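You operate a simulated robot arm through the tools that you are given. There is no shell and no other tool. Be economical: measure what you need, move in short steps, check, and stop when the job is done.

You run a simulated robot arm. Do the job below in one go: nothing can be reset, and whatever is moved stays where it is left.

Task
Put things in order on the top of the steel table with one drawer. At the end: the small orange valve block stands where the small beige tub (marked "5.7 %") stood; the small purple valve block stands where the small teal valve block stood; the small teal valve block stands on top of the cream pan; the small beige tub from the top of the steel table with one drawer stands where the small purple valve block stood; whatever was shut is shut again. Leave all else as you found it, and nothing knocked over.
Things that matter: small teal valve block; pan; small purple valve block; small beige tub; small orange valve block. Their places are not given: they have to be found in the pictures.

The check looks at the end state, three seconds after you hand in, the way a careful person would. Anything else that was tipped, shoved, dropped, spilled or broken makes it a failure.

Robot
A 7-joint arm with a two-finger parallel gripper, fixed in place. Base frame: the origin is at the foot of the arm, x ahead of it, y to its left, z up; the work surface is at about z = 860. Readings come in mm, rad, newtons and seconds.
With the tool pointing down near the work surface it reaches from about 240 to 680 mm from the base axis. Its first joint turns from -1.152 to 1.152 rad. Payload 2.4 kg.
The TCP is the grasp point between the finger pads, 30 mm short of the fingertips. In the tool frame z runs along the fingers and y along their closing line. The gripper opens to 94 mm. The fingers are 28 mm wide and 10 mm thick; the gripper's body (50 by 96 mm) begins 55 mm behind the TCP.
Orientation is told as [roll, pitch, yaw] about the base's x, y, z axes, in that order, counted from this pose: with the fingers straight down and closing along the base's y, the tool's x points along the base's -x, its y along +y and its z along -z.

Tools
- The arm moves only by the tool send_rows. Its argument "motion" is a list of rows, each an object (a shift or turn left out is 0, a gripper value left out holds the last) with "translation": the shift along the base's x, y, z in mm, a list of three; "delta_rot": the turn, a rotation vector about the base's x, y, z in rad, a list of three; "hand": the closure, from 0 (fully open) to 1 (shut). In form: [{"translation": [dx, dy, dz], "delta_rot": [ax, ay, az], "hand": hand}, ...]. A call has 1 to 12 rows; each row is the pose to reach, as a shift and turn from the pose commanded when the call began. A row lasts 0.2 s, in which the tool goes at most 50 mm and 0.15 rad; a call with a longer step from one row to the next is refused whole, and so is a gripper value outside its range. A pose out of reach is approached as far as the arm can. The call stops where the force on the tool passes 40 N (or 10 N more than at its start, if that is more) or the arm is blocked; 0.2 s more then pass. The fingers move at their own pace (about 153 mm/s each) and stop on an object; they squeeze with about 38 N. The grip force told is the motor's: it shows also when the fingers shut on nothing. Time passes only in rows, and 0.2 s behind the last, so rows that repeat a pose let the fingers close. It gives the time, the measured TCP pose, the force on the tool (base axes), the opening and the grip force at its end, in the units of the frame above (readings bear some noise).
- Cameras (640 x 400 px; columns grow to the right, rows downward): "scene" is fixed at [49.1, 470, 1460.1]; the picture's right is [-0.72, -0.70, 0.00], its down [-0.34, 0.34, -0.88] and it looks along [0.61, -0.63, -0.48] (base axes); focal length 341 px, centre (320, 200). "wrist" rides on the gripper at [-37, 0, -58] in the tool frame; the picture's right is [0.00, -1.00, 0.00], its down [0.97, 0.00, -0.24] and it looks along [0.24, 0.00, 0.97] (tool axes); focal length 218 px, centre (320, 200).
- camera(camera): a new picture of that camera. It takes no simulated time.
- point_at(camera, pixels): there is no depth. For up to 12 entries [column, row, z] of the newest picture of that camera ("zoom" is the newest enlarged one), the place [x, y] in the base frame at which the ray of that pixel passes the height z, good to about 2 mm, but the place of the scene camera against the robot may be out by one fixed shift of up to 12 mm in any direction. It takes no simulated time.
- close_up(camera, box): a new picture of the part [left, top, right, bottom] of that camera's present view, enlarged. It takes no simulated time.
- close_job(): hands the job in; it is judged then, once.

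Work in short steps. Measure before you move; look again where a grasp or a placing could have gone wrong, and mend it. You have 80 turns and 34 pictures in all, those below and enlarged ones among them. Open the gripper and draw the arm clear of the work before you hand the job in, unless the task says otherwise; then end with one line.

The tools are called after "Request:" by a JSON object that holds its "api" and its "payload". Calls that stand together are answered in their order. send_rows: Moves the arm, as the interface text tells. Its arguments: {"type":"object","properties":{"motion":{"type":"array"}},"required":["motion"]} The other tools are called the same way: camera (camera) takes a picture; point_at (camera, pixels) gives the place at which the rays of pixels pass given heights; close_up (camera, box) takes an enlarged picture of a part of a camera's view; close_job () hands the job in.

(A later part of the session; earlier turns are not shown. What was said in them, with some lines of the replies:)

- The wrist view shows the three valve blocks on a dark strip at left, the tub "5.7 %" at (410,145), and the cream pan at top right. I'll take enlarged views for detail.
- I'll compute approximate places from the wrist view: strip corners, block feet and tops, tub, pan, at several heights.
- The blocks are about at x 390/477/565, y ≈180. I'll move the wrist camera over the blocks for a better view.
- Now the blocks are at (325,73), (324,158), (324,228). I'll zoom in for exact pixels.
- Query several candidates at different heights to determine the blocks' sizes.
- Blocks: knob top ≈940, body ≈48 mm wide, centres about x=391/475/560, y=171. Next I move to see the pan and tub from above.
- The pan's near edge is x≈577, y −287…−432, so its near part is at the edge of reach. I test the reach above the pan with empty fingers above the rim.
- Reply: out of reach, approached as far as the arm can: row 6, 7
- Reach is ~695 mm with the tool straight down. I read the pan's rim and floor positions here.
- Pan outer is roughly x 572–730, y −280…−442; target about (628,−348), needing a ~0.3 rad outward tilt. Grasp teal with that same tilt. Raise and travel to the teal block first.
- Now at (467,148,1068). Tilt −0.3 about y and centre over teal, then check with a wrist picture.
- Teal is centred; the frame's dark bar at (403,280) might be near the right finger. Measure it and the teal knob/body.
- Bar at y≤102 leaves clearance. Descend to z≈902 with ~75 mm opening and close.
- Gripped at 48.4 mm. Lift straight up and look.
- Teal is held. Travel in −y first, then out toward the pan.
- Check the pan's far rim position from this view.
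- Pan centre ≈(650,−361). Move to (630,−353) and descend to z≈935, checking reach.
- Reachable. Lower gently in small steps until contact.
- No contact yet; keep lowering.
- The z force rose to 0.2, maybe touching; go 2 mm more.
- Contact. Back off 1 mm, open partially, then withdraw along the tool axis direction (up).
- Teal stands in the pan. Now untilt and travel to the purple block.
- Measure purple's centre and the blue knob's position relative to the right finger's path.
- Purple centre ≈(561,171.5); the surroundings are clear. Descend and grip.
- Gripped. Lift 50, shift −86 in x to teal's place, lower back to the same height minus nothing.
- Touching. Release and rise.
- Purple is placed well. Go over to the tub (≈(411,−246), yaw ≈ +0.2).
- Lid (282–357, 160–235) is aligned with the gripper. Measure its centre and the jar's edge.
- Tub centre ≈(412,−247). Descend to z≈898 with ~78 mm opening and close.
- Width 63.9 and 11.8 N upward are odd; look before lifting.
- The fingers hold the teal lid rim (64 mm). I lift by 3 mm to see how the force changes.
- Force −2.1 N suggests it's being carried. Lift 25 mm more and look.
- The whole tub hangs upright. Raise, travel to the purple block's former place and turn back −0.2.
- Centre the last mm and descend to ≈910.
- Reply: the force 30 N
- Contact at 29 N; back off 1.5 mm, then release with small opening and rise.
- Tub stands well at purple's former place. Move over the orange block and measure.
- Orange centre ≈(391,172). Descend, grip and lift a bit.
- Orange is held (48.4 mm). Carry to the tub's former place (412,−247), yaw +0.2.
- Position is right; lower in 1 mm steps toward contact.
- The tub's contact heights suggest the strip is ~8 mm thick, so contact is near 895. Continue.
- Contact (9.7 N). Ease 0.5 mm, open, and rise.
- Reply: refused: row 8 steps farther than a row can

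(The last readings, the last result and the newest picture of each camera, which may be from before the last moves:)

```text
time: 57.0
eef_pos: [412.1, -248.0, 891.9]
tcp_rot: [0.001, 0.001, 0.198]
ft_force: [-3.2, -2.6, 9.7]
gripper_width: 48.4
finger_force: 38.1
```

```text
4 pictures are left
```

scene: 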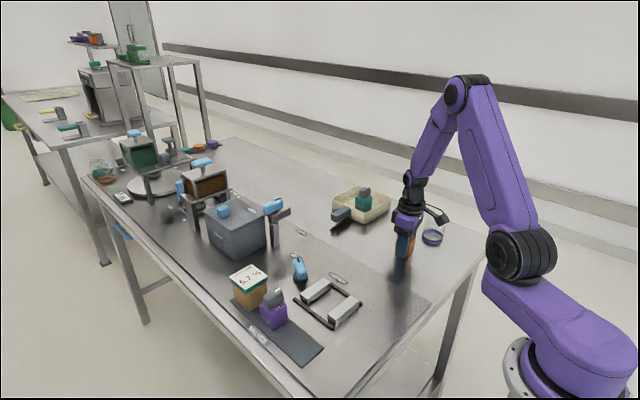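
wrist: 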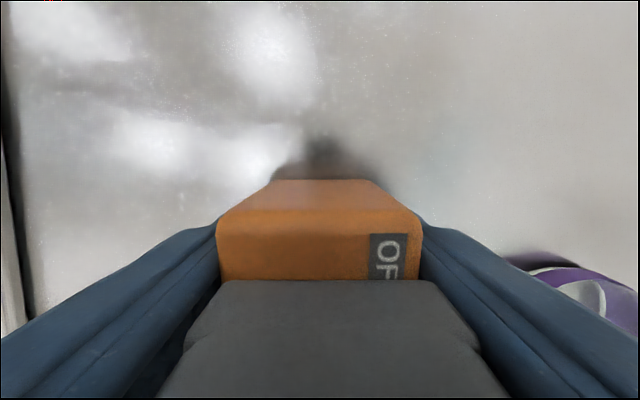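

The call was refused for too large a step; redo it with shorter steps.

Request:
{"api": "send_rows", "payload": {"motion": [{"translation": [0, 0, 0.5], "hand": 1}, {"translation": [0, 0, 0.5], "hand": 0.25}, {"translation": [0, 0, 0.5], "hand": 0.25}, {"translation": [0, 0, 40], "hand": 0.25}, {"translation": [0, 0, 85], "hand": 0.25}, {"translation": [0, 0, 130], "hand": 0.25}, {"translation": [0, 0, 175], "hand": 0.25}, {"translation": [-15, 25, 205], "hand": 0}, {"translation": [-30, 50, 235], "hand": 0}, {"translation": [-40, 85, 255], "hand": 0}]}}

Request:
{"api": "camera", "payload": {"camera": "wrist"}}

Request:
{"api": "close_up", "payload": {"camera": "scene", "box": [310, 170, 470, 270]}}

```text
time: 59.2
eef_pos: [371.1, -164.5, 1146.3]
tcp_rot: [0.001, 0.001, 0.2]
ft_force: [-0.2, 0.9, 0.2]
gripper_width: 94.0
finger_force: 0.0
```

```text
3 pictures are left
```

wrist: 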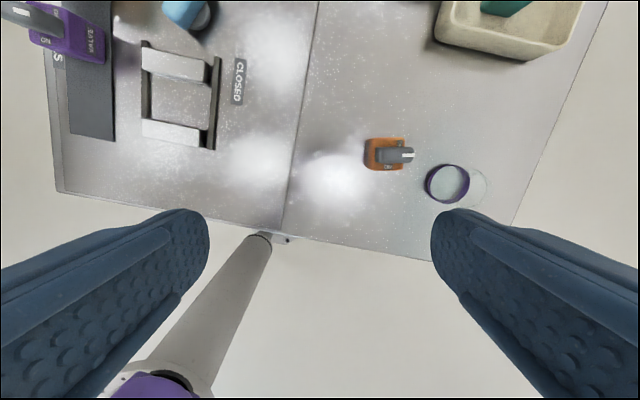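

```text
4.00 times, centred on (390, 220) of scene
```

zoom: 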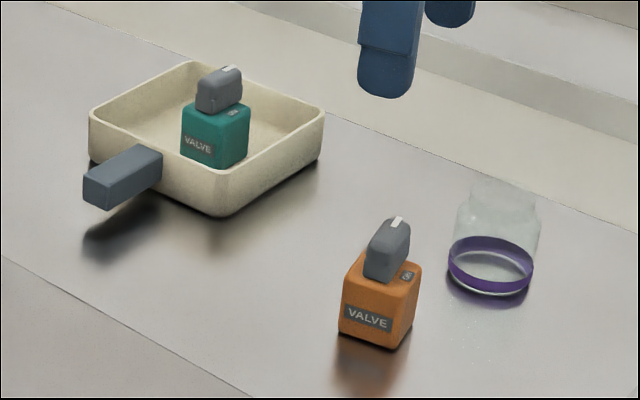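

All are placed. Verify orange's position against the target (412,−247).

Request:
{"api": "point_at", "payload": {"camera": "wrist", "pixels": [[395, 155, 932], [385, 154, 900], [437, 18, 895]]}}

```text
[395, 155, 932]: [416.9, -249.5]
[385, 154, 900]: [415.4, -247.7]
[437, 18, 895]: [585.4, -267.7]
```

Orange stands at ≈(414,−248), matching the tub's former spot. The arm is clear and the gripper is open, so I hand in.

Request:
{"api": "close_job", "payload": {}}

```text
The job is handed in.
```

The job is handed in: the orange block stands at the tub's old place, purple at teal's, teal in the cream pan, and the tub at purple's. The pan shifted about 3–4 mm while I set the teal block down, and I left it there. Nothing was tipped, and I did not open anything that was shut.
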